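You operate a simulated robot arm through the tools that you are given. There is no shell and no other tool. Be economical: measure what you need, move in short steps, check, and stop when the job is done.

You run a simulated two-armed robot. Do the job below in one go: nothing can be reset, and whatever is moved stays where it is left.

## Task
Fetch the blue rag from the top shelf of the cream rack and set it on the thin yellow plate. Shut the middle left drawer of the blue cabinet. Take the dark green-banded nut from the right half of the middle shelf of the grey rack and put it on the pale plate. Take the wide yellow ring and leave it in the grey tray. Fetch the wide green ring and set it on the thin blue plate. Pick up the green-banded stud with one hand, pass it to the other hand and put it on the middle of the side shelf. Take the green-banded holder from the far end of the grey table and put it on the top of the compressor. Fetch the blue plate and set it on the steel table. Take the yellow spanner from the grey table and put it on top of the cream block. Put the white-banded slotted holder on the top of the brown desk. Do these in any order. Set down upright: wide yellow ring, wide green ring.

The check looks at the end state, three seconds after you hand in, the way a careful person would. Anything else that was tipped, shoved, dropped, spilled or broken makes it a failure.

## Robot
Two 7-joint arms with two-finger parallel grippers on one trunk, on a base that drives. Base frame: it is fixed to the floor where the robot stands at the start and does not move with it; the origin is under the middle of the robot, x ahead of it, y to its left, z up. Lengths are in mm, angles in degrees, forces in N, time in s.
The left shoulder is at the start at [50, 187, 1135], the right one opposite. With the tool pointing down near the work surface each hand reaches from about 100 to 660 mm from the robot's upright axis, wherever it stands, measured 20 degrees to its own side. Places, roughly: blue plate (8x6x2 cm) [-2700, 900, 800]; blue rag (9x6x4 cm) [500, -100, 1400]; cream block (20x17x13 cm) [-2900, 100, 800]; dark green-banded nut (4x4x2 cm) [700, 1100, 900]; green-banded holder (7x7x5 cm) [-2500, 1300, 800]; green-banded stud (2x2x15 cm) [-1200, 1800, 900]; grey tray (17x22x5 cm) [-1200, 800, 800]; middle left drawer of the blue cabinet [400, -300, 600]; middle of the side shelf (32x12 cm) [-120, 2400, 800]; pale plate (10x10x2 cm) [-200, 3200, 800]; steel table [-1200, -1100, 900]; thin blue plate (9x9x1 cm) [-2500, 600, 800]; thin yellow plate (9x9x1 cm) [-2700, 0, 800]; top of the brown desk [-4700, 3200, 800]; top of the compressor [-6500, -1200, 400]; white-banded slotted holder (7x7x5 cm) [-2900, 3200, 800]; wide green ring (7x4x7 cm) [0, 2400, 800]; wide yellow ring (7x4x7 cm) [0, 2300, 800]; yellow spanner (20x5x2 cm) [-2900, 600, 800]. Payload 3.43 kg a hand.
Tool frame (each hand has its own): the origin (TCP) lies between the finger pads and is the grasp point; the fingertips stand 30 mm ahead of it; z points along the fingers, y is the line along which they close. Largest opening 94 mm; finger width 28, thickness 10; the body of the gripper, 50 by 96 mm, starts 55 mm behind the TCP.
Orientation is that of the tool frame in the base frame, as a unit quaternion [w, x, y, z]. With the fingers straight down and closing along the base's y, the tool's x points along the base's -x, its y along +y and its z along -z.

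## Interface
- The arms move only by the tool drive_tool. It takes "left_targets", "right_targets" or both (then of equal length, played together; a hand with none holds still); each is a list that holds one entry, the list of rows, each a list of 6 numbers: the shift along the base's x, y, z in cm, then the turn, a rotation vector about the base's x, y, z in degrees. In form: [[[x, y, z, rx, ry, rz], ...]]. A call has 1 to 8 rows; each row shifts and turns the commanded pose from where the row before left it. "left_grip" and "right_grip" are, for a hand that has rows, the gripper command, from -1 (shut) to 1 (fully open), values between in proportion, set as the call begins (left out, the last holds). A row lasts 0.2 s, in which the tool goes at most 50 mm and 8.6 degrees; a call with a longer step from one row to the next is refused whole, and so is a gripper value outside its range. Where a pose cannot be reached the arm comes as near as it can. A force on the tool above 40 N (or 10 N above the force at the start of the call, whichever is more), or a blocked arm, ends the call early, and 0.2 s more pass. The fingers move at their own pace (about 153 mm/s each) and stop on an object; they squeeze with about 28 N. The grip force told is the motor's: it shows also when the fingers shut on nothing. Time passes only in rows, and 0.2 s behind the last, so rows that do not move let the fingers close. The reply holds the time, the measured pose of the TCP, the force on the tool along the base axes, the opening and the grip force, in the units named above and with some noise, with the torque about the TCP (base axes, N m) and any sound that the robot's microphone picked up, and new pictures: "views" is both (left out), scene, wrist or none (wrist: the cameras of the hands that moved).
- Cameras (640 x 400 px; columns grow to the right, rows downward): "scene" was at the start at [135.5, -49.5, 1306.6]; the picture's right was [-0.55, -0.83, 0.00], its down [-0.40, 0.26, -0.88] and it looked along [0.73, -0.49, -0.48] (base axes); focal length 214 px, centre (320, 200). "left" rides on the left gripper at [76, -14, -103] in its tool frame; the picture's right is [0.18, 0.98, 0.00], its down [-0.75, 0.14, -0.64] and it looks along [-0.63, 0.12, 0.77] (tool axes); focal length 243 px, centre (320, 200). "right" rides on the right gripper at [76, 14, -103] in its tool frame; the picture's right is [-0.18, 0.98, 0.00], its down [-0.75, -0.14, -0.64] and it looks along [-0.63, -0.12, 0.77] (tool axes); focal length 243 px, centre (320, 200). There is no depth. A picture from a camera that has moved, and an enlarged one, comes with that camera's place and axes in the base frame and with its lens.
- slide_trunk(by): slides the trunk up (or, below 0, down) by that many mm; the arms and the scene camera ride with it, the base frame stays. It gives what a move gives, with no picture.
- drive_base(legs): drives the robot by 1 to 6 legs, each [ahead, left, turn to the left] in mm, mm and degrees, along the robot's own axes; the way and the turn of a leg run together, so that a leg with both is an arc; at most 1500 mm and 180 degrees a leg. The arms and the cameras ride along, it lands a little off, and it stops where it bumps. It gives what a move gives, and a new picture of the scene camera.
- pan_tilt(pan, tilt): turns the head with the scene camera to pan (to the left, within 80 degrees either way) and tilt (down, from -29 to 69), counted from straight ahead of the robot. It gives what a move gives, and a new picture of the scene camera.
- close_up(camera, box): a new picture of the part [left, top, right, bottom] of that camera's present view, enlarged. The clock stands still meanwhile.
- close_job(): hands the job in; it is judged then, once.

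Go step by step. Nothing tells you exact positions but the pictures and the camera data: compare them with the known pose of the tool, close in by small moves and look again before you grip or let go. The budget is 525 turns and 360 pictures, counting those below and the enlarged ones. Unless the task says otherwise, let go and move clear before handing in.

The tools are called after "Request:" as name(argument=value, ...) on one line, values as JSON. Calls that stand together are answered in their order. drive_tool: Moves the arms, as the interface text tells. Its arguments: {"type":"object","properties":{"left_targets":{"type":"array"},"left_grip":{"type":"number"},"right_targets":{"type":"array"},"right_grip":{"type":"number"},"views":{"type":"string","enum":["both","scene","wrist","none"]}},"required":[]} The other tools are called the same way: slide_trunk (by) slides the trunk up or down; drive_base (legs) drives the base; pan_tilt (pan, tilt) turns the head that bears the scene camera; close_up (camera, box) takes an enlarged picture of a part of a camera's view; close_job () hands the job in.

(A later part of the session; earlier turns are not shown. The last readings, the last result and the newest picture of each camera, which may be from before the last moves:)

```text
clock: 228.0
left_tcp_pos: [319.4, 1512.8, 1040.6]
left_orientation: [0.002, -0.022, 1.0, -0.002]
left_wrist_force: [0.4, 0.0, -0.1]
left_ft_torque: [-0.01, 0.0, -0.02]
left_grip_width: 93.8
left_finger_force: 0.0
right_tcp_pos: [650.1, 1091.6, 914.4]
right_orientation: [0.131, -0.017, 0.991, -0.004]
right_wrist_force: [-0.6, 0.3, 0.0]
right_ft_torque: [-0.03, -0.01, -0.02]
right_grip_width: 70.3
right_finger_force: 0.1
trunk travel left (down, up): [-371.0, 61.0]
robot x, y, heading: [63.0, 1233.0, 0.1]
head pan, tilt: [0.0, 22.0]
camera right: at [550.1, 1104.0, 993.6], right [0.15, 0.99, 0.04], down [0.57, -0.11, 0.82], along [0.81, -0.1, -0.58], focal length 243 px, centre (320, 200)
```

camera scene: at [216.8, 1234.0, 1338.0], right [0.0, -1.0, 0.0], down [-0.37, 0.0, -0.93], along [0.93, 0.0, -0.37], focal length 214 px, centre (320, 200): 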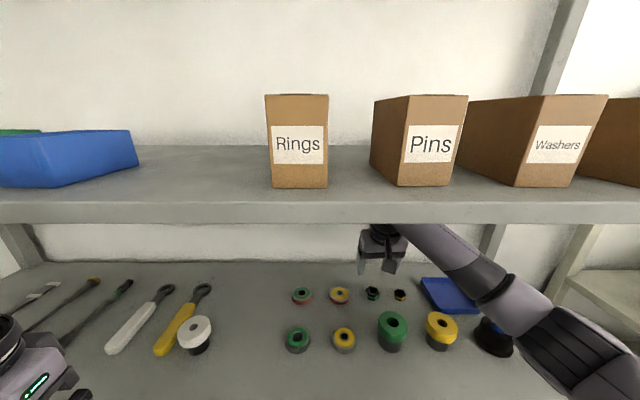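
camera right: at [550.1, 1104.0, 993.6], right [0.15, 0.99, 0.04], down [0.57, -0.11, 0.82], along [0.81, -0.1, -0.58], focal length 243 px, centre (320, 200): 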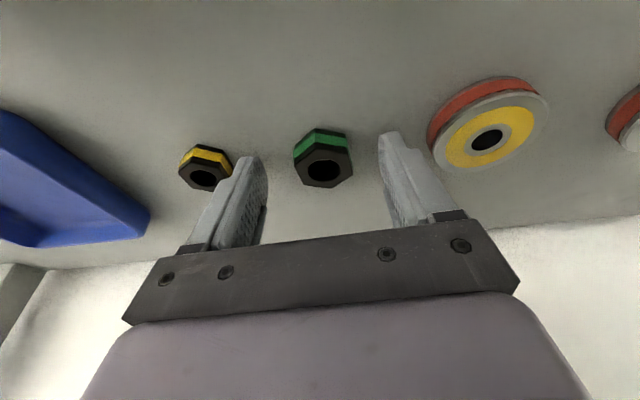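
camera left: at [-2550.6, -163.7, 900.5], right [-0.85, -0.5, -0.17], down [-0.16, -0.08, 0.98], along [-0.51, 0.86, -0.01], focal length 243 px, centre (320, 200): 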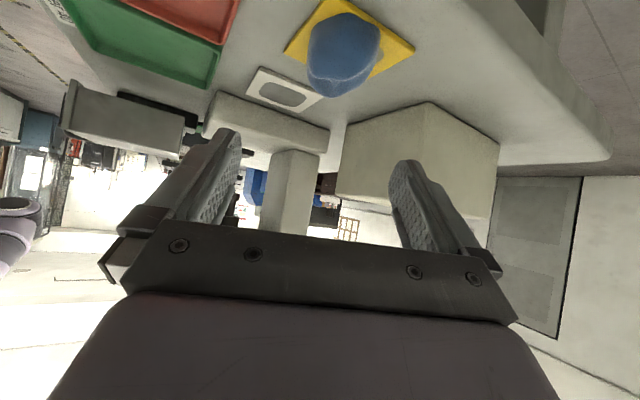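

Request:
drive_tool(right_targets=[[[0, 0, -0.3, 0, 0, 0], [0, 0, -0.2, 0, 0, 0], [0, 0, 0, 0, 0, 0]]], views="none")

Request:
drive_tool(right_targets=[[[0, 0, 0, 0, 0, 0], [0, 0, 0, 0, 0, 0], [0, 0, 0, 0, 0, 0]]], right_grip=-1, views="wrist")

```text
clock: 228.8
left_tcp_pos: [319.2, 1514.0, 1042.2]
left_orientation: [0.003, -0.023, 1.0, -0.001]
left_wrist_force: [0.2, 0.0, -0.4]
left_ft_torque: [0.02, -0.01, 0.01]
left_grip_width: 94.2
left_finger_force: 0.0
right_tcp_pos: [650.9, 1089.9, 914.0]
right_orientation: [0.134, -0.017, 0.991, -0.003]
right_wrist_force: [0.0, -1.0, 14.2]
right_ft_torque: [0.49, 0.12, 0.08]
right_grip_width: 69.3
right_finger_force: 0.1
trunk travel left (down, up): [-371.0, 61.0]
robot x, y, heading: [64.4, 1237.0, 0.2]
head pan, tilt: [0.0, 22.0]
```

```text
clock: 229.6
left_tcp_pos: [318.0, 1515.6, 1041.2]
left_orientation: [0.002, -0.023, 1.0, -0.002]
left_wrist_force: [0.5, -0.5, 0.1]
left_ft_torque: [-0.02, 0.01, 0.01]
left_grip_width: 94.0
left_finger_force: 0.1
right_tcp_pos: [649.4, 1091.3, 912.3]
right_orientation: [0.133, -0.017, 0.991, -0.003]
right_wrist_force: [-0.9, 6.9, 20.2]
right_ft_torque: [0.58, 0.12, 0.13]
right_grip_width: 31.1
right_finger_force: 28.3
trunk travel left (down, up): [-371.0, 61.0]
robot x, y, heading: [61.5, 1230.3, 0.2]
head pan, tilt: [0.0, 22.0]
camera right: at [548.9, 1105.0, 991.6], right [0.14, 0.99, 0.04], down [0.56, -0.11, 0.82], along [0.82, -0.1, -0.57], focal length 243 px, centre (320, 200)
```

right: 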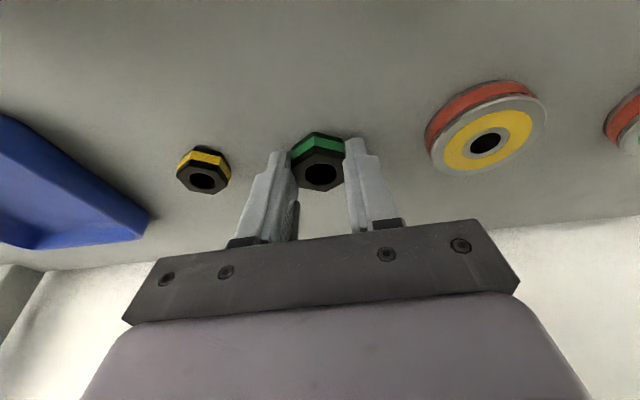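

Gripped (31 mm). Lift straight up clear of everything.

Request:
drive_tool(right_targets=[[[0, 0, 1, 0, 0, 0], [0, 0, 2, 0, 0, 0], [0, 0, 2.5, 0, 0, 0], [0, 0, 2.5, 0, 0, 0]]], views="wrist")

```text
clock: 230.6
left_tcp_pos: [318.9, 1514.5, 1041.4]
left_orientation: [0.002, -0.023, 1.0, -0.001]
left_wrist_force: [0.0, -0.7, 0.1]
left_ft_torque: [0.01, -0.01, 0.01]
left_grip_width: 94.0
left_finger_force: 0.0
right_tcp_pos: [652.3, 1086.8, 989.8]
right_orientation: [0.13, -0.017, 0.991, -0.004]
right_wrist_force: [1.0, -0.1, -0.9]
right_ft_torque: [-0.02, 0.04, -0.01]
right_grip_width: 31.2
right_finger_force: 27.4
trunk travel left (down, up): [-371.0, 61.0]
robot x, y, heading: [65.2, 1232.7, 0.3]
head pan, tilt: [0.0, 22.0]
camera right: at [550.7, 1101.2, 1069.8], right [0.15, 0.99, 0.03], down [0.57, -0.11, 0.82], along [0.81, -0.1, -0.58], focal length 243 px, centre (320, 200)
```

right: 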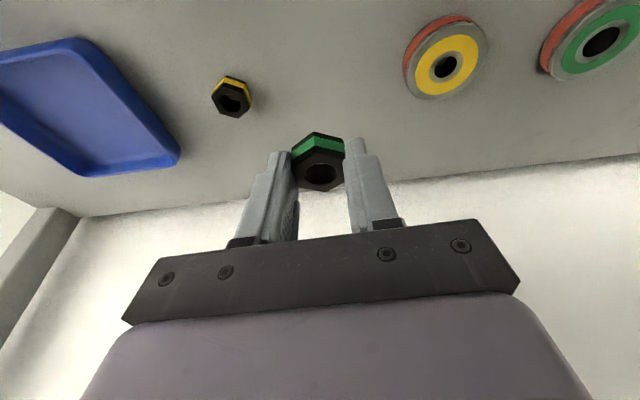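

Nut held. Withdraw, then back out of the rack and look north.

Request:
drive_tool(right_targets=[[[-4, 0, 0, 0, 0, 0], [-4, 0, 0, 0, 0, 0], [-4, 0, 0, 0, 0, 0], [-4, 0, 0, 0, 0, 0], [-4, 0, 0, 0, 0, 0], [-4, 0, 0, 0, 0, 0], [-3, 0, 0, 0, 0, 0]]], views="none")

Request:
drive_base(legs=[[-350, 0, 0]])

Request:
pan_tilt(pan=75, tilt=20)

```text
clock: 232.2
left_tcp_pos: [318.6, 1513.7, 1040.8]
left_orientation: [0.002, -0.023, 1.0, -0.001]
left_wrist_force: [0.3, 0.3, 0.2]
left_ft_torque: [0.04, -0.02, -0.03]
left_grip_width: 93.9
left_finger_force: 0.0
right_tcp_pos: [382.8, 1088.4, 988.4]
right_orientation: [0.131, -0.017, 0.991, -0.005]
right_wrist_force: [1.0, 0.5, -0.2]
right_ft_torque: [-0.01, 0.02, 0.02]
right_grip_width: 31.0
right_finger_force: 28.2
trunk travel left (down, up): [-371.0, 61.0]
robot x, y, heading: [63.1, 1232.4, 0.3]
head pan, tilt: [0.0, 22.0]
```

```text
clock: 234.5
left_tcp_pos: [-35.9, 1514.2, 1040.6]
left_orientation: [0.002, -0.027, 1.0, -0.001]
left_wrist_force: [-0.4, 0.2, -0.7]
left_ft_torque: [-0.01, 0.0, 0.0]
left_grip_width: 93.8
left_finger_force: 0.1
right_tcp_pos: [29.7, 1089.4, 988.6]
right_orientation: [0.131, -0.021, 0.991, -0.004]
right_wrist_force: [-0.2, -1.0, -1.0]
right_ft_torque: [-0.03, 0.02, 0.02]
right_grip_width: 31.4
right_finger_force: 28.5
trunk travel left (down, up): [-371.0, 61.0]
robot x, y, heading: [-289.1, 1233.0, 0.7]
head pan, tilt: [0.0, 22.0]
camera scene: at [-136.2, 1233.5, 1338.1], right [0.01, -1.0, 0.0], down [-0.37, 0.0, -0.93], along [0.93, 0.01, -0.37], focal length 214 px, centre (320, 200)
```

scene: 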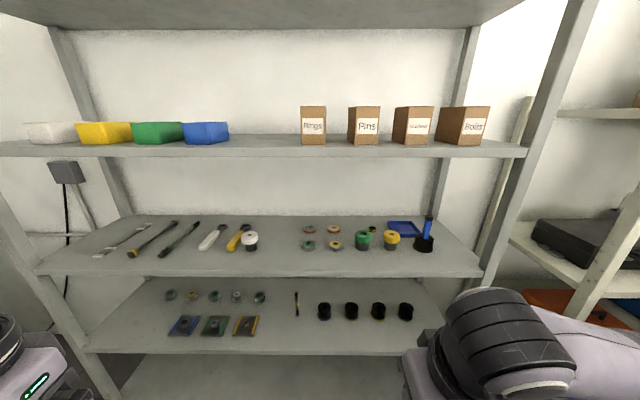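

```text
clock: 235.9
left_tcp_pos: [-35.7, 1515.0, 1041.6]
left_orientation: [0.001, -0.027, 1.0, -0.001]
left_wrist_force: [0.0, 0.3, -0.4]
left_ft_torque: [-0.01, 0.03, -0.03]
left_grip_width: 94.4
left_finger_force: 0.1
right_tcp_pos: [29.1, 1089.5, 989.3]
right_orientation: [0.13, -0.021, 0.991, -0.004]
right_wrist_force: [-0.8, 0.3, -0.9]
right_ft_torque: [-0.01, 0.0, 0.02]
right_grip_width: 31.0
right_finger_force: 28.3
trunk travel left (down, up): [-371.0, 61.0]
robot x, y, heading: [-284.8, 1235.1, 0.5]
head pan, tilt: [75.0, 20.0]
camera scene: at [-205.2, 1322.8, 1341.3], right [0.97, -0.25, 0.0], down [-0.09, -0.33, -0.94], along [0.24, 0.91, -0.34], focal length 214 px, centre (320, 200)
```

scene: 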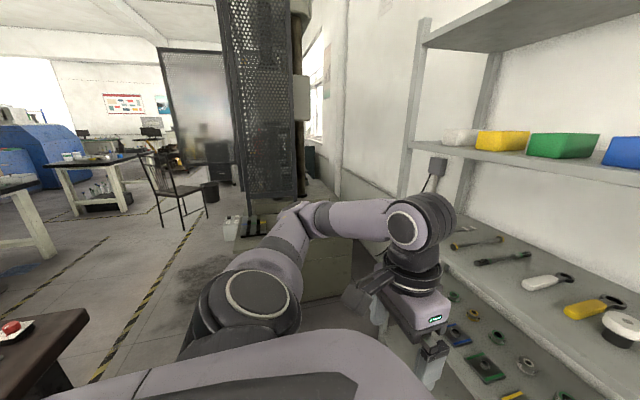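

Turn left to face north.

Request:
drive_base(legs=[[40, 0, 0], [0, 0, 89.5]])

Request:
pan_tilt(pan=0, tilt=18)

```text
clock: 240.6
left_tcp_pos: [-524.2, 1491.8, 1041.8]
left_orientation: [-0.002, 0.715, -0.699, -0.001]
left_wrist_force: [0.3, 0.2, -0.2]
left_ft_torque: [0.0, -0.01, 0.0]
left_grip_width: 94.2
left_finger_force: 0.0
right_tcp_pos: [-97.9, 1546.2, 989.1]
right_orientation: [-0.096, 0.705, -0.697, -0.087]
right_wrist_force: [0.5, 1.1, -1.3]
right_ft_torque: [0.0, 0.0, 0.02]
right_grip_width: 31.2
right_finger_force: 27.9
trunk travel left (down, up): [-371.0, 61.0]
robot x, y, heading: [-253.2, 1229.7, 88.4]
head pan, tilt: [75.0, 20.0]
camera scene: at [-336.0, 1317.0, 1341.3], right [0.28, 0.96, 0.0], down [0.33, -0.1, -0.94], along [-0.9, 0.26, -0.34], focal length 214 px, centre (320, 200)
```

scene: 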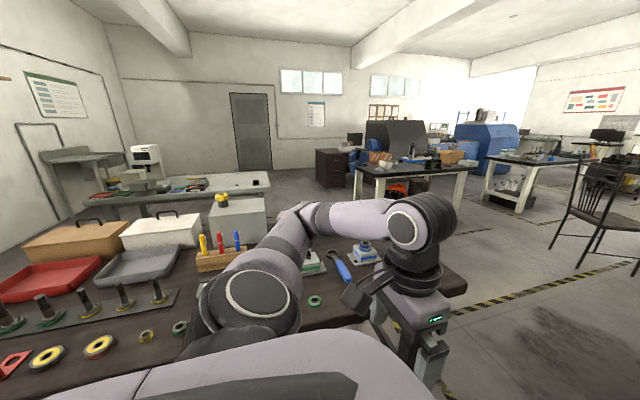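

```text
clock: 242.1
left_tcp_pos: [-524.0, 1491.8, 1041.9]
left_orientation: [-0.002, 0.715, -0.699, 0.0]
left_wrist_force: [0.6, 0.0, 0.0]
left_ft_torque: [0.0, 0.03, -0.02]
left_grip_width: 94.0
left_finger_force: 0.0
right_tcp_pos: [-98.5, 1544.1, 988.7]
right_orientation: [-0.097, 0.705, -0.697, -0.087]
right_wrist_force: [0.0, -0.1, -0.5]
right_ft_torque: [0.02, 0.0, 0.02]
right_grip_width: 31.2
right_finger_force: 28.1
trunk travel left (down, up): [-371.0, 61.0]
robot x, y, heading: [-250.1, 1232.9, 88.6]
head pan, tilt: [0.0, 18.0]
camera scene: at [-244.6, 1384.2, 1344.5], right [1.0, -0.02, 0.0], down [-0.01, -0.31, -0.95], along [0.02, 0.95, -0.31], focal length 214 px, centre (320, 200)
```

scene: 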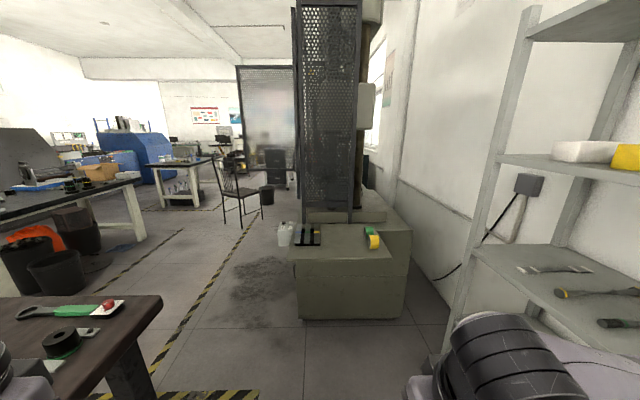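

Request:
close_up(camera="scene", box=[260, 180, 420, 280])

```text
4.00 times, centred on (340, 230) of scene
camera zoom: at [-244.6, 1384.2, 1344.5], right [1.0, -0.02, 0.0], down [-0.01, -0.31, -0.95], along [0.02, 0.95, -0.31], focal length 858 px, centre (240, 80)
```

zoom: 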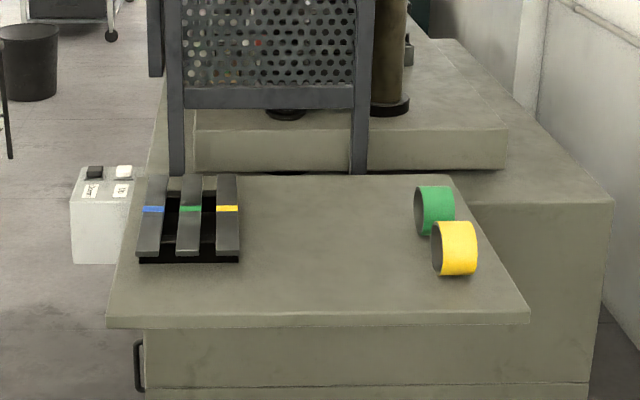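

The rings stand on the press's front ledge ("side shelf") at right, black clamps left, with the middle free. The passage west of the press is too narrow, so I'll take one ring with the left hand now while carrying the nut. Drive closer.

Request:
drive_base(legs=[[400, -180, 1]])

Request:
pan_tilt(pan=0, tilt=35)

Request:
close_up(camera="scene", box=[220, 140, 460, 290])

```text
clock: 244.7
left_tcp_pos: [-340.4, 1893.7, 1041.8]
left_orientation: [-0.001, 0.718, -0.696, 0.0]
left_wrist_force: [0.2, 0.2, -0.6]
left_ft_torque: [0.0, 0.02, -0.03]
left_grip_width: 93.9
left_finger_force: 0.0
right_tcp_pos: [85.6, 1949.5, 987.8]
right_orientation: [-0.095, 0.707, -0.695, -0.089]
right_wrist_force: [0.3, 0.8, -1.1]
right_ft_torque: [-0.01, -0.01, 0.02]
right_grip_width: 31.2
right_finger_force: 28.2
trunk travel left (down, up): [-371.0, 61.0]
robot x, y, heading: [-61.9, 1632.8, 89.3]
head pan, tilt: [0.0, 18.0]
camera scene: at [-59.0, 1787.5, 1344.5], right [1.0, -0.01, 0.0], down [0.0, -0.31, -0.95], along [0.01, 0.95, -0.31], focal length 214 px, centre (320, 200)
```

scene: 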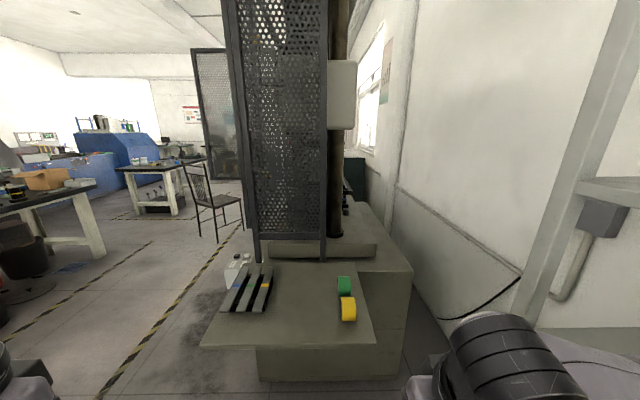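

```text
clock: 245.5
left_tcp_pos: [-340.4, 1894.6, 1041.8]
left_orientation: [-0.002, 0.718, -0.696, -0.001]
left_wrist_force: [-0.7, 0.5, -1.3]
left_ft_torque: [0.01, 0.02, -0.01]
left_grip_width: 94.1
left_finger_force: 0.0
right_tcp_pos: [84.5, 1949.1, 989.1]
right_orientation: [-0.097, 0.708, -0.694, -0.088]
right_wrist_force: [0.0, -0.4, -0.5]
right_ft_torque: [0.0, -0.02, -0.02]
right_grip_width: 31.2
right_finger_force: 28.1
trunk travel left (down, up): [-371.0, 61.0]
robot x, y, heading: [-66.0, 1631.7, 89.2]
head pan, tilt: [0.0, 35.0]
camera scene: at [-59.2, 1781.9, 1317.5], right [1.0, -0.01, 0.0], down [-0.01, -0.57, -0.82], along [0.01, 0.82, -0.57], focal length 214 px, centre (320, 200)
```

scene: 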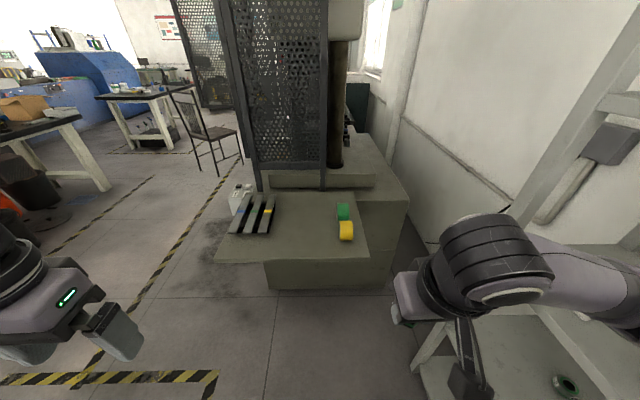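

```text
2.67 times, centred on (340, 215) of scene
camera zoom: at [-59.2, 1781.9, 1317.5], right [1.0, -0.01, 0.0], down [-0.01, -0.57, -0.82], along [0.01, 0.82, -0.57], focal length 572 px, centre (267, 160)
```

zoom: 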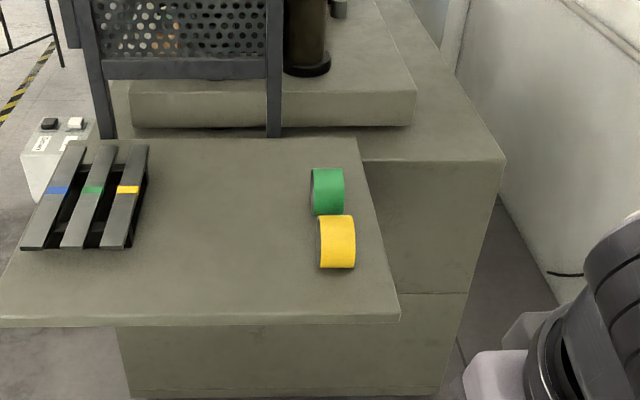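

Ledge height is 780; I'll collect both rings later when placing the stud. Now take the nut round the south of the dark table toward the pale plate.

Request:
drive_base(legs=[[-400, 180, 0.7], [-1000, 0, 0], [-370, 0, 0]])

Request:
drive_base(legs=[[0, 1400, 0], [0, 240, 0], [600, 0, 0]])

```text
clock: 255.0
left_tcp_pos: [-523.2, 115.3, 1041.2]
left_orientation: [-0.002, 0.723, -0.691, 0.0]
left_wrist_force: [-1.0, -0.2, 1.0]
left_ft_torque: [-0.03, 0.05, 0.02]
left_grip_width: 94.0
left_finger_force: 0.0
right_tcp_pos: [-98.8, 177.3, 989.6]
right_orientation: [-0.096, 0.712, -0.69, -0.089]
right_wrist_force: [-0.3, -0.4, -0.9]
right_ft_torque: [-0.03, 0.0, -0.02]
right_grip_width: 31.1
right_finger_force: 27.9
trunk travel left (down, up): [-371.0, 61.0]
robot x, y, heading: [-242.8, -143.1, 89.9]
head pan, tilt: [0.0, 35.0]
camera scene: at [-241.6, 7.1, 1317.5], right [1.0, 0.0, 0.0], down [0.0, -0.57, -0.82], along [0.0, 0.82, -0.57], focal length 214 px, centre (320, 200)
```

scene: 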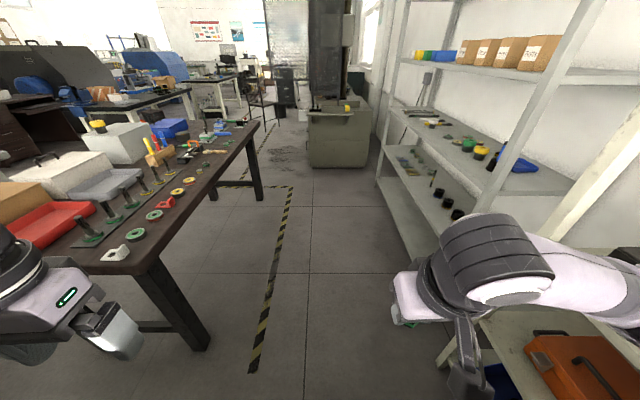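

```text
clock: 272.6
left_tcp_pos: [-2148.0, 715.4, 1040.5]
left_orientation: [-0.002, 0.724, -0.69, -0.001]
left_wrist_force: [0.3, 0.6, 0.8]
left_ft_torque: [-0.01, 0.01, -0.03]
left_grip_width: 94.0
left_finger_force: 0.1
right_tcp_pos: [-1723.3, 778.4, 988.6]
right_orientation: [-0.096, 0.713, -0.688, -0.09]
right_wrist_force: [-0.4, -0.3, 0.4]
right_ft_torque: [-0.02, -0.03, -0.01]
right_grip_width: 31.2
right_finger_force: 28.2
trunk travel left (down, up): [-371.0, 61.0]
robot x, y, heading: [-1867.5, 459.1, 90.1]
head pan, tilt: [0.0, 35.0]
camera scene: at [-1866.2, 607.8, 1317.4], right [1.0, 0.0, 0.0], down [0.0, -0.57, -0.82], along [0.0, 0.82, -0.57], focal length 214 px, centre (320, 200)
```

scene: 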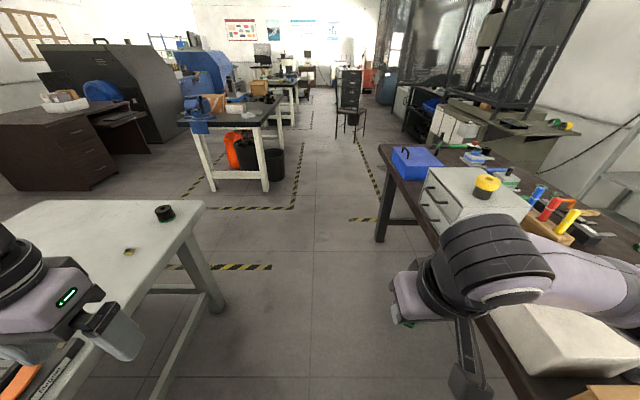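

Continue north along the lane, then look toward the pale plate.

Request:
drive_base(legs=[[1400, 0, 0], [900, 0, 0]])

Request:
pan_tilt(pan=-65, tilt=18)

```text
clock: 284.0
left_tcp_pos: [-2200.5, 3029.9, 1042.0]
left_orientation: [-0.002, 0.735, -0.678, -0.001]
left_wrist_force: [-0.3, -0.7, -0.3]
left_ft_torque: [0.01, 0.03, -0.02]
left_grip_width: 94.0
left_finger_force: 0.0
right_tcp_pos: [-1776.5, 3105.9, 989.7]
right_orientation: [-0.094, 0.724, -0.678, -0.091]
right_wrist_force: [-0.4, 0.3, -0.8]
right_ft_torque: [-0.02, -0.01, -0.01]
right_grip_width: 31.3
right_finger_force: 28.1
trunk travel left (down, up): [-371.0, 61.0]
robot x, y, heading: [-1909.3, 2782.4, 91.9]
head pan, tilt: [0.0, 35.0]
camera scene: at [-1914.2, 2931.4, 1317.4], right [1.0, 0.03, 0.0], down [0.02, -0.57, -0.82], along [-0.03, 0.82, -0.57], focal length 214 px, centre (320, 200)
```

scene: 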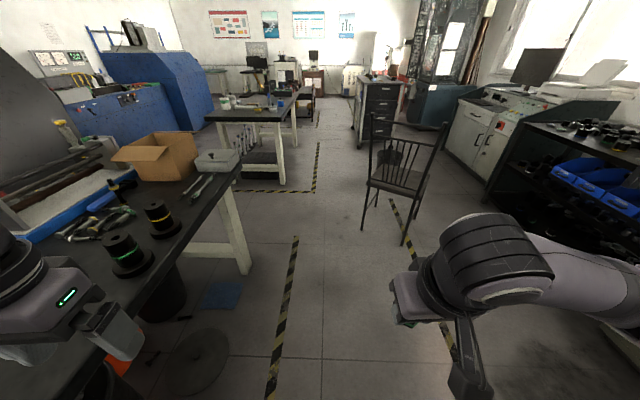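

```text
clock: 285.4
left_tcp_pos: [-2199.2, 3029.3, 1042.1]
left_orientation: [-0.002, 0.734, -0.679, -0.001]
left_wrist_force: [-0.2, -0.5, 0.9]
left_ft_torque: [0.0, 0.02, 0.0]
left_grip_width: 94.0
left_finger_force: 0.0
right_tcp_pos: [-1778.1, 3106.3, 990.2]
right_orientation: [-0.094, 0.724, -0.677, -0.091]
right_wrist_force: [0.3, -0.1, -1.3]
right_ft_torque: [-0.02, -0.01, -0.03]
right_grip_width: 31.3
right_finger_force: 27.4
trunk travel left (down, up): [-371.0, 61.0]
robot x, y, heading: [-1913.1, 2785.0, 92.1]
head pan, tilt: [-65.0, 18.0]
camera scene: at [-1828.1, 2885.4, 1344.5], right [0.45, -0.89, 0.0], down [-0.28, -0.14, -0.95], along [0.85, 0.43, -0.31], focal length 214 px, centre (320, 200)
```

scene: 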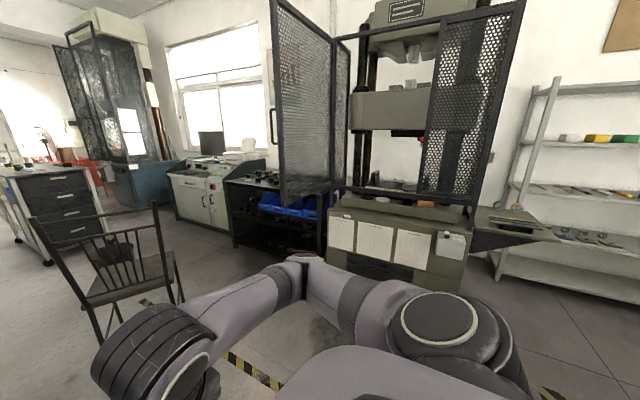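

Request:
close_up(camera="scene", box=[300, 150, 480, 262])

```text
3.56 times, centred on (390, 206) of scene
camera zoom: at [-1828.1, 2885.4, 1344.5], right [0.45, -0.89, 0.0], down [-0.28, -0.14, -0.95], along [0.85, 0.43, -0.31], focal length 763 px, centre (71, 179)
```

zoom: 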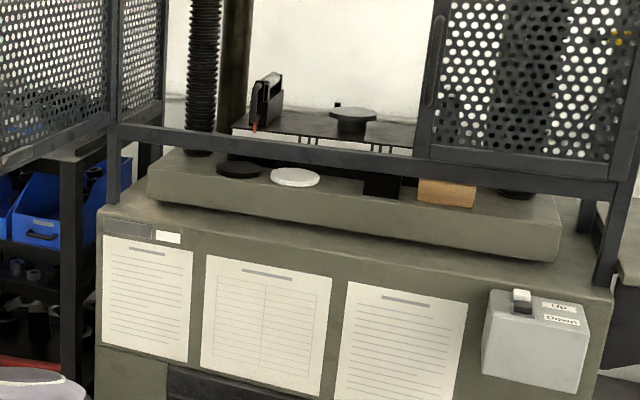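

The pale plate is the round white disc on the press bed's front ledge, below a guard bar. Turn to face it and approach.

Request:
drive_base(legs=[[0, 0, -92], [500, 380, 0]])

Request:
pan_tilt(pan=0, tilt=20)

```text
clock: 293.1
left_tcp_pos: [-1139.4, 3422.9, 1041.1]
left_orientation: [0.002, -0.01, 1.0, -0.001]
left_wrist_force: [-0.1, -0.3, 0.3]
left_ft_torque: [0.02, -0.02, 0.0]
left_grip_width: 93.9
left_finger_force: 0.1
right_tcp_pos: [-1086.4, 2996.7, 989.3]
right_orientation: [0.13, -0.005, 0.991, -0.007]
right_wrist_force: [0.3, -1.0, -1.3]
right_ft_torque: [0.02, 0.0, 0.01]
right_grip_width: 31.3
right_finger_force: 28.6
trunk travel left (down, up): [-371.0, 61.0]
robot x, y, heading: [-1402.2, 3147.9, -1.5]
head pan, tilt: [-65.0, 18.0]
camera scene: at [-1302.9, 3061.6, 1344.5], right [-0.92, -0.4, 0.0], down [-0.12, 0.28, -0.95], along [0.38, -0.87, -0.31], focal length 214 px, centre (320, 200)
```

scene: 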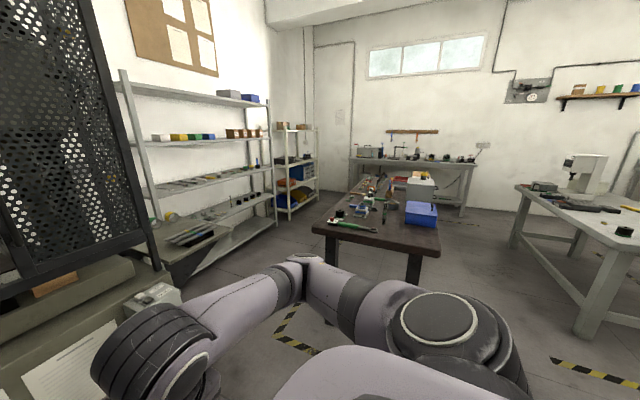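

```text
clock: 294.4
left_tcp_pos: [-1138.8, 3422.0, 1042.3]
left_orientation: [0.002, -0.011, 1.0, -0.001]
left_wrist_force: [-0.2, 0.2, -0.1]
left_ft_torque: [0.02, -0.01, 0.03]
left_grip_width: 93.9
left_finger_force: 0.0
right_tcp_pos: [-1086.2, 2996.0, 988.9]
right_orientation: [0.13, -0.004, 0.991, -0.005]
right_wrist_force: [-0.9, 0.2, -0.5]
right_ft_torque: [-0.01, 0.04, -0.01]
right_grip_width: 31.5
right_finger_force: 28.0
trunk travel left (down, up): [-371.0, 61.0]
robot x, y, heading: [-1401.5, 3143.8, -1.5]
head pan, tilt: [0.0, 20.0]
camera scene: at [-1247.4, 3144.6, 1341.3], right [-0.02, -1.0, 0.0], down [-0.34, 0.01, -0.94], along [0.94, -0.02, -0.34], focal length 214 px, centre (320, 200)
```

scene: 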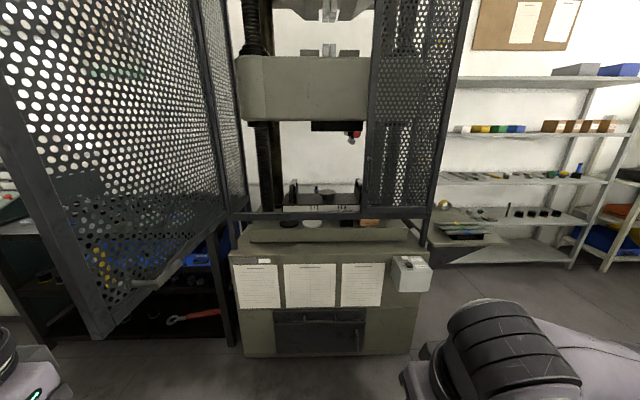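

Request:
close_up(camera="scene", box=[225, 170, 435, 300])

```text
3.05 times, centred on (330, 235) of scene
camera zoom: at [-1247.4, 3144.6, 1341.3], right [-0.02, -1.0, 0.0], down [-0.34, 0.01, -0.94], along [0.94, -0.02, -0.34], focal length 654 px, centre (290, 93)
```

zoom: 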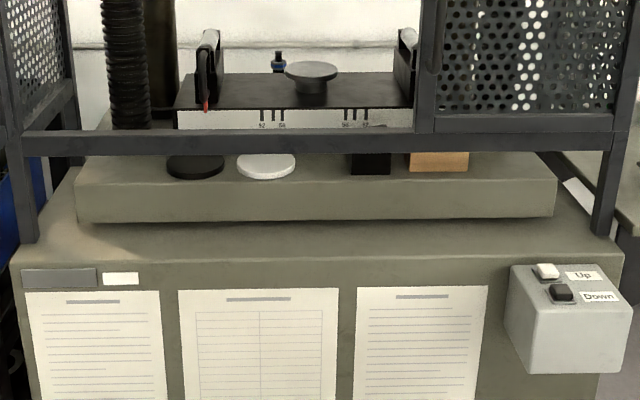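

Disc is at ≈(-216, 3165, 833); guard bar at x≈-359, z 926–962. I'll go over the bar with a near-vertical hand. Raise the trunk, straighten the hand, tuck the left arm, and approach in steps.

Request:
slide_trunk(by=60)

Request:
drive_tool(right_targets=[[[0, 0, 1, 0, 4, 0], [0, 0, 1, 0, 4, 0], [0, 0, 0, 0, 0, 0], [0, 0, 0, 0, 0, 0]]], left_targets=[[[1, -4, 0, 0, 0, 0], [1, -4, 0, 0, 0, 0], [1, -4, 0, 0, 0, 0], [0, -3, 0, 0, 0, 0]]], views="none")

Request:
drive_base(legs=[[400, -30, 1.5]])

Request:
pan_tilt(pan=45, tilt=20)

```text
clock: 295.4
left_tcp_pos: [-1139.0, 3422.1, 1101.1]
left_orientation: [0.002, -0.01, 1.0, -0.001]
left_wrist_force: [-0.2, 0.4, -0.7]
left_ft_torque: [0.0, 0.0, -0.01]
left_grip_width: 93.8
left_finger_force: 0.0
right_tcp_pos: [-1086.4, 2997.5, 1049.7]
right_orientation: [0.13, -0.004, 0.991, -0.006]
right_wrist_force: [-0.6, 0.7, -1.3]
right_ft_torque: [-0.01, -0.02, -0.01]
right_grip_width: 31.2
right_finger_force: 27.7
trunk travel left (down, up): [-431.0, 1.0]
robot x, y, heading: [-1402.1, 3146.0, -1.3]
head pan, tilt: [0.0, 20.0]
```

```text
clock: 296.4
left_tcp_pos: [-1106.3, 3273.8, 1100.3]
left_orientation: [0.002, -0.012, 1.0, -0.001]
left_wrist_force: [0.7, -0.4, -0.5]
left_ft_torque: [0.03, 0.0, -0.01]
left_grip_width: 93.9
left_finger_force: 0.1
right_tcp_pos: [-1086.9, 2997.4, 1069.6]
right_orientation: [0.061, -0.005, 0.998, -0.006]
right_wrist_force: [-0.2, -0.3, -1.1]
right_ft_torque: [0.01, -0.01, -0.03]
right_grip_width: 31.4
right_finger_force: 28.1
trunk travel left (down, up): [-431.0, 1.0]
robot x, y, heading: [-1396.9, 3147.4, -1.5]
head pan, tilt: [0.0, 20.0]
```

```text
clock: 297.9
left_tcp_pos: [-992.6, 3278.4, 1099.4]
left_orientation: [-0.003, -0.041, 0.999, 0.003]
left_wrist_force: [-0.9, -0.5, -0.6]
left_ft_torque: [0.01, -0.03, -0.01]
left_grip_width: 93.9
left_finger_force: 0.1
right_tcp_pos: [-967.7, 2992.7, 1073.4]
right_orientation: [0.067, -0.017, 0.998, -0.005]
right_wrist_force: [0.2, 0.5, -1.6]
right_ft_torque: [0.0, 0.02, -0.01]
right_grip_width: 31.1
right_finger_force: 28.0
trunk travel left (down, up): [-431.0, 1.0]
robot x, y, heading: [-1276.4, 3131.3, 0.2]
head pan, tilt: [0.0, 20.0]
stopped in leg 1: the robot was blocked; the commanded pose is now the measured one
camera scene: at [-1135.9, 3136.4, 1403.5], right [0.0, -1.0, 0.0], down [-0.33, 0.0, -0.94], along [0.94, 0.0, -0.33], focal length 214 px, centre (320, 200)
```

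scene: 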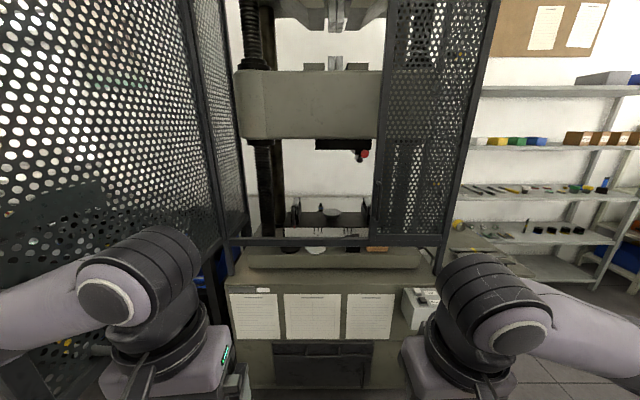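

```text
clock: 299.0
left_tcp_pos: [-993.7, 3277.0, 1099.3]
left_orientation: [-0.001, -0.039, 0.999, 0.001]
left_wrist_force: [0.8, 0.4, -0.5]
left_ft_torque: [0.03, -0.03, 0.02]
left_grip_width: 93.9
left_finger_force: 0.2
right_tcp_pos: [-968.2, 2992.1, 1074.8]
right_orientation: [0.069, -0.016, 0.997, -0.006]
right_wrist_force: [-0.3, -0.8, 0.1]
right_ft_torque: [0.01, -0.01, 0.0]
right_grip_width: 31.1
right_finger_force: 27.8
trunk travel left (down, up): [-431.0, 1.0]
robot x, y, heading: [-1276.1, 3133.5, -0.3]
head pan, tilt: [45.0, 20.0]
camera scene: at [-1165.2, 3202.0, 1402.9], right [0.71, -0.71, 0.01], down [-0.23, -0.24, -0.94], along [0.67, 0.66, -0.33], focal length 214 px, centre (320, 200)
```

scene: 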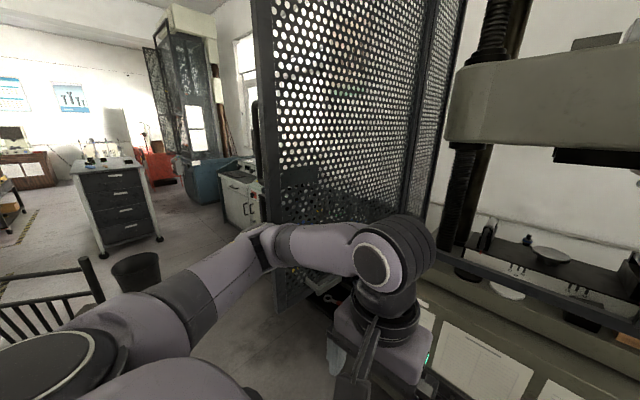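

The left elbow bumped the open door. Back off, shift right 130 mm to clear it, and approach again.

Request:
drive_base(legs=[[-60, 0, 0], [0, -125, 0], [420, 0, 4]])

```text
clock: 303.5
left_tcp_pos: [-634.8, 3182.6, 1094.5]
left_orientation: [-0.008, -0.069, 0.998, 0.0]
left_wrist_force: [-0.4, 0.5, -1.4]
left_ft_torque: [0.0, -0.02, -0.01]
left_grip_width: 94.0
left_finger_force: 0.1
right_tcp_pos: [-589.6, 2900.3, 1069.1]
right_orientation: [0.062, -0.051, 0.997, -0.003]
right_wrist_force: [0.6, -0.1, -1.3]
right_ft_torque: [0.0, 0.02, -0.01]
right_grip_width: 31.3
right_finger_force: 28.2
trunk travel left (down, up): [-431.0, 1.0]
robot x, y, heading: [-915.0, 3023.1, 3.8]
head pan, tilt: [45.0, 20.0]
camera scene: at [-794.9, 3098.4, 1401.2], right [0.75, -0.66, 0.0], down [-0.23, -0.26, -0.94], along [0.62, 0.71, -0.34], focal length 214 px, centre (320, 200)
```

scene: 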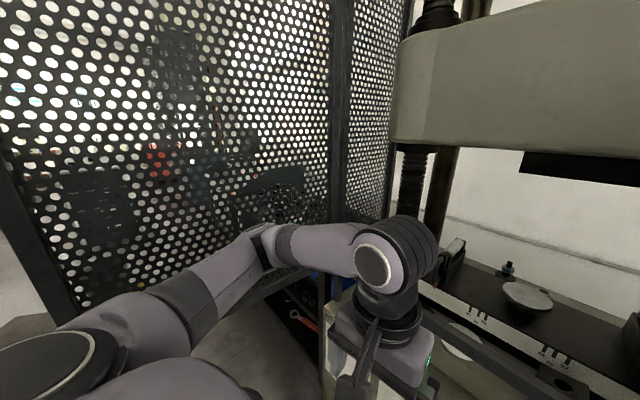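

Request:
drive_base(legs=[[0, -50, 0]])

Request:
pan_tilt(pan=0, tilt=28)

```text
clock: 304.6
left_tcp_pos: [-632.1, 3134.7, 1095.1]
left_orientation: [-0.008, -0.07, 0.997, 0.001]
left_wrist_force: [0.6, -0.6, -0.2]
left_ft_torque: [-0.03, 0.0, -0.02]
left_grip_width: 93.9
left_finger_force: 0.1
right_tcp_pos: [-585.9, 2853.1, 1069.9]
right_orientation: [0.061, -0.051, 0.997, -0.003]
right_wrist_force: [-0.1, -0.7, -1.5]
right_ft_torque: [-0.02, -0.03, -0.03]
right_grip_width: 31.3
right_finger_force: 27.7
trunk travel left (down, up): [-431.0, 1.0]
robot x, y, heading: [-916.0, 2974.3, 3.9]
head pan, tilt: [45.0, 20.0]
camera scene: at [-792.1, 3049.6, 1401.3], right [0.75, -0.66, 0.0], down [-0.23, -0.26, -0.94], along [0.62, 0.71, -0.34], focal length 214 px, centre (320, 200)
```

scene: 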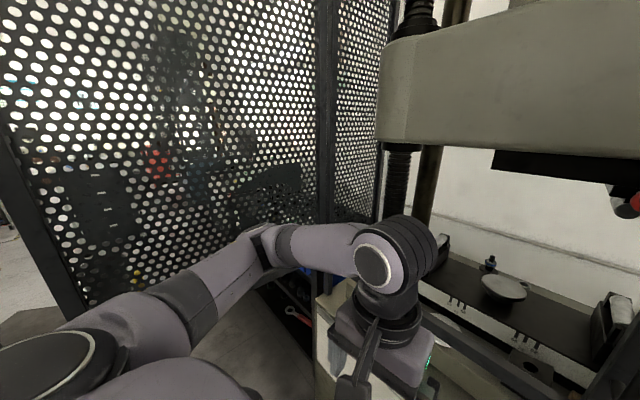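

```text
clock: 305.7
left_tcp_pos: [-631.5, 3134.0, 1096.0]
left_orientation: [-0.009, -0.07, 0.998, 0.001]
left_wrist_force: [-0.6, 0.2, 0.4]
left_ft_torque: [0.03, 0.0, -0.02]
left_grip_width: 94.3
left_finger_force: 0.0
right_tcp_pos: [-586.8, 2853.8, 1068.7]
right_orientation: [0.062, -0.05, 0.997, -0.002]
right_wrist_force: [-0.1, -0.3, -0.2]
right_ft_torque: [0.0, -0.02, 0.0]
right_grip_width: 31.2
right_finger_force: 28.1
trunk travel left (down, up): [-431.0, 1.0]
robot x, y, heading: [-914.1, 2971.5, 3.9]
head pan, tilt: [0.0, 28.0]
camera scene: at [-762.5, 2986.2, 1388.4], right [0.07, -1.0, 0.0], down [-0.47, -0.03, -0.88], along [0.88, 0.06, -0.47], focal length 214 px, centre (320, 200)
```

scene: 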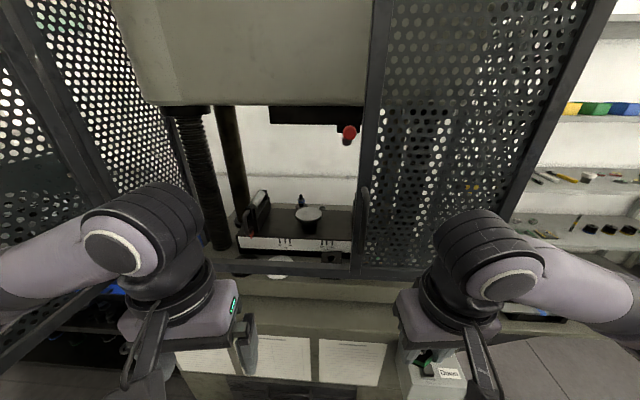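

Move the left hand aside and bring the right hand in front of the opening before driving closer.

Request:
drive_tool(left_targets=[[[-2, 3, 1, 0, 0, 0], [-2, 3, 1, 0, 0, 0], [-2, 3, 0, 0, 0, 0], [-2, 3, 0, 0, 0, 0], [0, 0, 0, 0, 0, 0], [0, 0, 0, 0, 0, 0]]], right_targets=[[[0, 4, 0, 0, 0, 0], [0, 4, 0, 0, 0, -2], [0, 4, 0, 0, 0, -2], [0, 4, 0, 0, 0, 0], [0, 3, 0, 0, 0, 0], [0, 2, 0, 0, 0, 0]]], views="scene")

```text
clock: 307.1
left_tcp_pos: [-689.7, 3255.5, 1126.7]
left_orientation: [-0.009, -0.069, 0.998, 0.001]
left_wrist_force: [0.5, 0.3, 0.1]
left_ft_torque: [-0.04, 0.01, -0.03]
left_grip_width: 93.9
left_finger_force: 0.0
left hand out of reach, approached as far as the arm can: row 3, 4
right_tcp_pos: [-585.8, 3065.4, 1070.9]
right_orientation: [0.061, -0.016, 0.998, -0.005]
right_wrist_force: [1.0, 0.5, -1.3]
right_ft_torque: [-0.01, -0.02, 0.0]
right_grip_width: 31.1
right_finger_force: 28.2
trunk travel left (down, up): [-431.0, 1.0]
robot x, y, heading: [-909.3, 2975.7, 3.7]
head pan, tilt: [0.0, 28.0]
camera scene: at [-762.9, 2986.8, 1388.4], right [0.07, -1.0, 0.0], down [-0.47, -0.03, -0.88], along [0.88, 0.06, -0.47], focal length 214 px, centre (320, 200)
```

scene: 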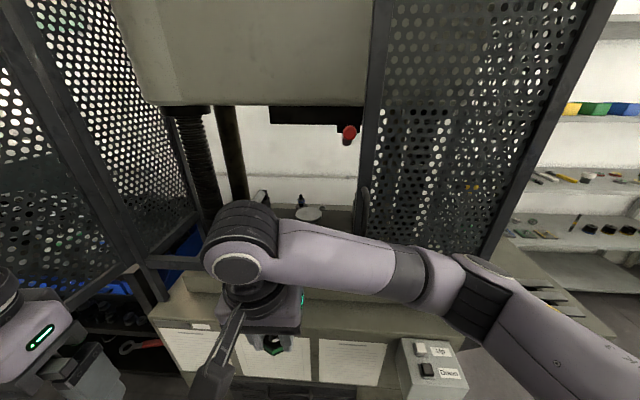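

The right arm can't get around the closed door panel, while the left arm lines up well with the disc. I'll regrasp: put the nut down on the western work table and pick it up with the left hand. Back out and go there.

Request:
drive_base(legs=[[-450, 0, 0], [0, 0, 90], [0, 0, 86]])

Request:
drive_base(legs=[[520, -100, 0]])

Request:
pan_tilt(pan=0, tilt=30)

```text
clock: 317.2
left_tcp_pos: [-1617.1, 2693.2, 1126.5]
left_orientation: [0.001, 1.0, 0.009, 0.008]
left_wrist_force: [0.0, 0.8, 0.2]
left_ft_torque: [0.0, 0.0, 0.01]
left_grip_width: 94.1
left_finger_force: 0.0
right_tcp_pos: [-1696.3, 2895.4, 1071.0]
right_orientation: [-0.009, 0.997, -0.045, -0.061]
right_wrist_force: [-0.3, -1.0, -0.9]
right_ft_torque: [0.01, -0.01, -0.01]
right_grip_width: 31.3
right_finger_force: 27.3
trunk travel left (down, up): [-431.0, 1.0]
robot x, y, heading: [-1358.7, 2940.4, 176.9]
head pan, tilt: [0.0, 28.0]
camera scene: at [-1509.1, 2953.7, 1388.4], right [0.06, 1.0, 0.0], down [0.47, -0.03, -0.88], along [-0.88, 0.05, -0.47], focal length 214 px, centre (320, 200)
```

scene: 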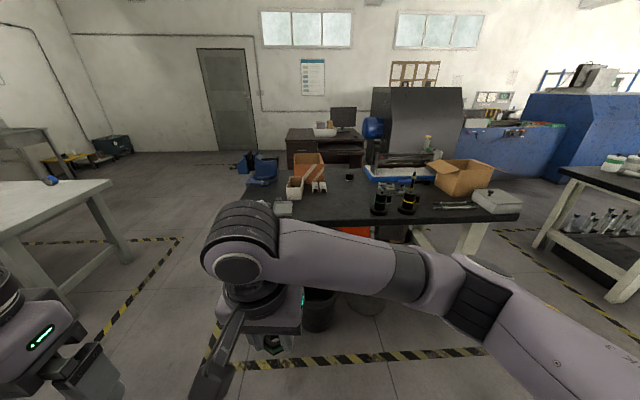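

```text
clock: 320.2
left_tcp_pos: [-2129.6, 2829.1, 1126.9]
left_orientation: [0.002, 1.0, 0.004, 0.009]
left_wrist_force: [0.4, -0.1, 0.3]
left_ft_torque: [0.0, -0.01, 0.01]
left_grip_width: 93.9
left_finger_force: 0.1
right_tcp_pos: [-2206.6, 3031.1, 1069.8]
right_orientation: [-0.009, 0.997, -0.05, -0.06]
right_wrist_force: [-0.1, 0.9, 0.1]
right_ft_torque: [-0.01, 0.01, -0.02]
right_grip_width: 31.1
right_finger_force: 28.0
trunk travel left (down, up): [-431.0, 1.0]
robot x, y, heading: [-1867.8, 3075.3, 176.5]
head pan, tilt: [0.0, 28.0]
camera scene: at [-2018.5, 3087.6, 1388.3], right [0.07, 1.0, 0.0], down [0.47, -0.03, -0.88], along [-0.88, 0.06, -0.47], focal length 214 px, centre (320, 200)
```

scene: 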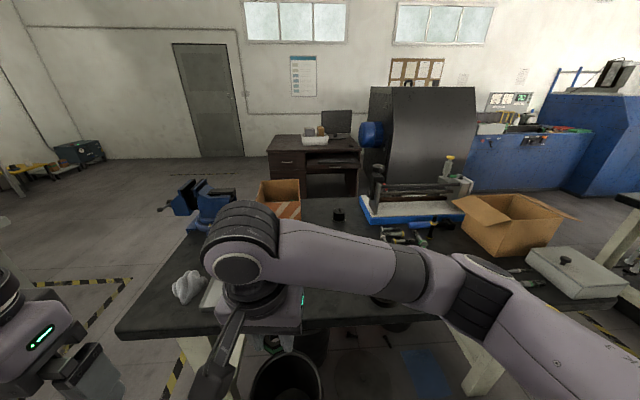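

```text
clock: 320.9
left_tcp_pos: [-2129.0, 2829.4, 1127.3]
left_orientation: [0.003, 1.0, 0.004, 0.009]
left_wrist_force: [-0.5, -0.3, -1.1]
left_ft_torque: [-0.01, 0.0, 0.02]
left_grip_width: 93.9
left_finger_force: 0.0
right_tcp_pos: [-2205.4, 3031.6, 1072.1]
right_orientation: [-0.01, 0.997, -0.051, -0.06]
right_wrist_force: [1.0, 0.5, -1.2]
right_ft_torque: [0.0, -0.01, 0.01]
right_grip_width: 31.3
right_finger_force: 27.5
trunk travel left (down, up): [-431.0, 1.0]
robot x, y, heading: [-1872.2, 3078.5, 176.1]
head pan, tilt: [0.0, 30.0]
camera scene: at [-2017.3, 3087.4, 1385.2], right [0.07, 1.0, 0.0], down [0.5, -0.03, -0.87], along [-0.86, 0.06, -0.5], focal length 214 px, centre (320, 200)
```

scene: 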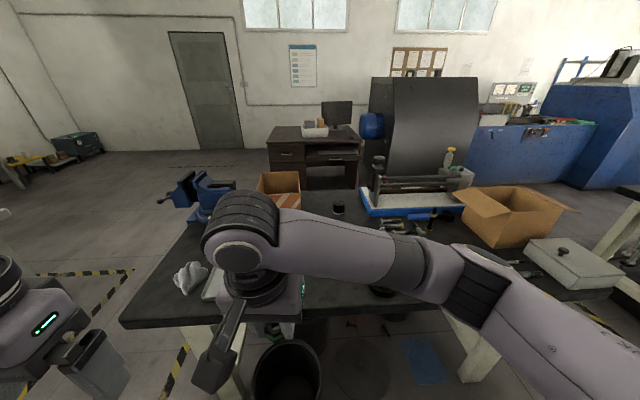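

Table's front area is free at about (-2455, 3150). Drive a bit closer and lower the nut there with the right hand.

Request:
drive_base(legs=[[120, -50, 3]])

Request:
drive_tool(right_targets=[[[-2, 1, -3, 0, 4, 0], [-3, 1, -3, 0, 4, 0], [-3, 1, -3, 0, 0, 0], [-3, 1, -3, 0, 0, 0], [-2, 1, -3, 0, 0, 0], [0, 0, -2, 0, 0, 0]]], views="both")

```text
clock: 322.2
left_tcp_pos: [-2227.1, 2866.3, 1127.6]
left_orientation: [0.001, 1.0, 0.027, 0.009]
left_wrist_force: [0.3, 0.5, 0.2]
left_ft_torque: [-0.01, 0.01, 0.06]
left_grip_width: 94.0
left_finger_force: 0.1
right_tcp_pos: [-2314.5, 3065.2, 1071.7]
right_orientation: [-0.008, 0.998, -0.027, -0.06]
right_wrist_force: [0.1, 0.8, -0.7]
right_ft_torque: [-0.01, 0.01, -0.02]
right_grip_width: 30.9
right_finger_force: 27.9
trunk travel left (down, up): [-431.0, 1.0]
robot x, y, heading: [-1978.8, 3126.0, 179.2]
head pan, tilt: [0.0, 30.0]
stopped in leg 1: the robot was blocked; the commanded pose is now the measured one
camera scene: at [-2127.4, 3130.3, 1385.1], right [0.02, 1.0, 0.0], down [0.5, -0.01, -0.87], along [-0.87, 0.02, -0.5], focal length 214 px, centre (320, 200)
```

scene: 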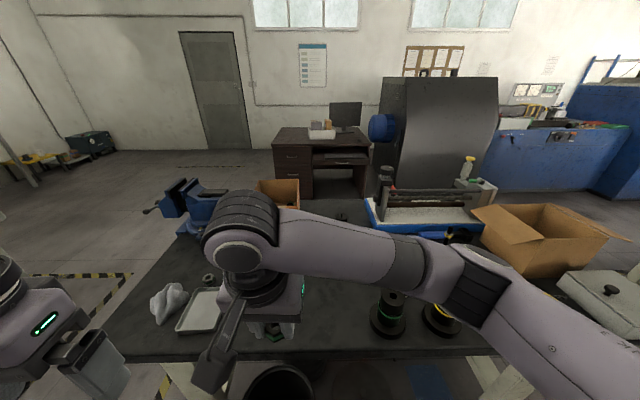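

```text
clock: 323.6
left_tcp_pos: [-2226.0, 2866.7, 1126.7]
left_orientation: [0.002, 1.0, 0.026, 0.009]
left_wrist_force: [0.4, -0.7, 0.1]
left_ft_torque: [0.01, -0.02, 0.04]
left_grip_width: 94.2
left_finger_force: 0.1
right_tcp_pos: [-2445.2, 3114.7, 902.7]
right_orientation: [-0.007, 0.991, -0.028, -0.13]
right_wrist_force: [-0.2, -0.4, -1.0]
right_ft_torque: [-0.04, -0.04, -0.04]
right_grip_width: 31.4
right_finger_force: 28.2
trunk travel left (down, up): [-431.0, 1.0]
robot x, y, heading: [-1978.9, 3126.2, 178.9]
head pan, tilt: [0.0, 30.0]
camera scene: at [-2127.1, 3130.2, 1385.2], right [0.02, 1.0, 0.0], down [0.5, -0.01, -0.87], along [-0.87, 0.02, -0.5], focal length 214 px, centre (320, 200)
camera right: at [-2346.4, 3095.0, 982.0], right [-0.23, -0.97, 0.04], down [-0.55, 0.17, 0.82], along [-0.8, 0.17, -0.58], focal length 243 px, centre (320, 200)
```

scene: 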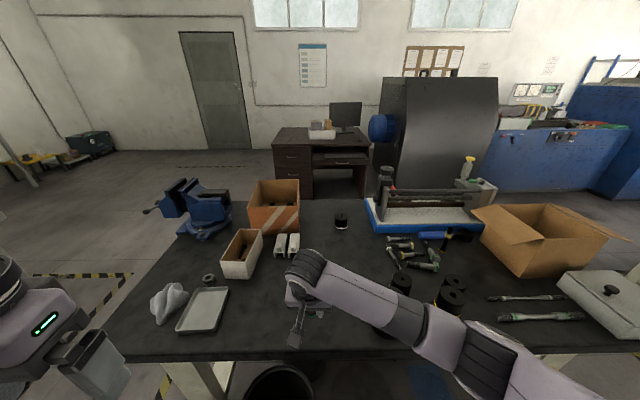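
right: 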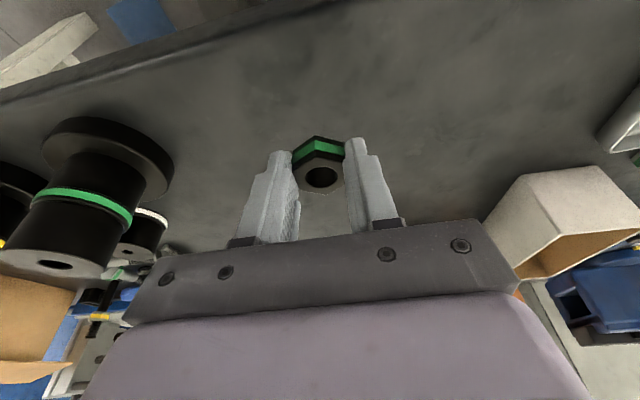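

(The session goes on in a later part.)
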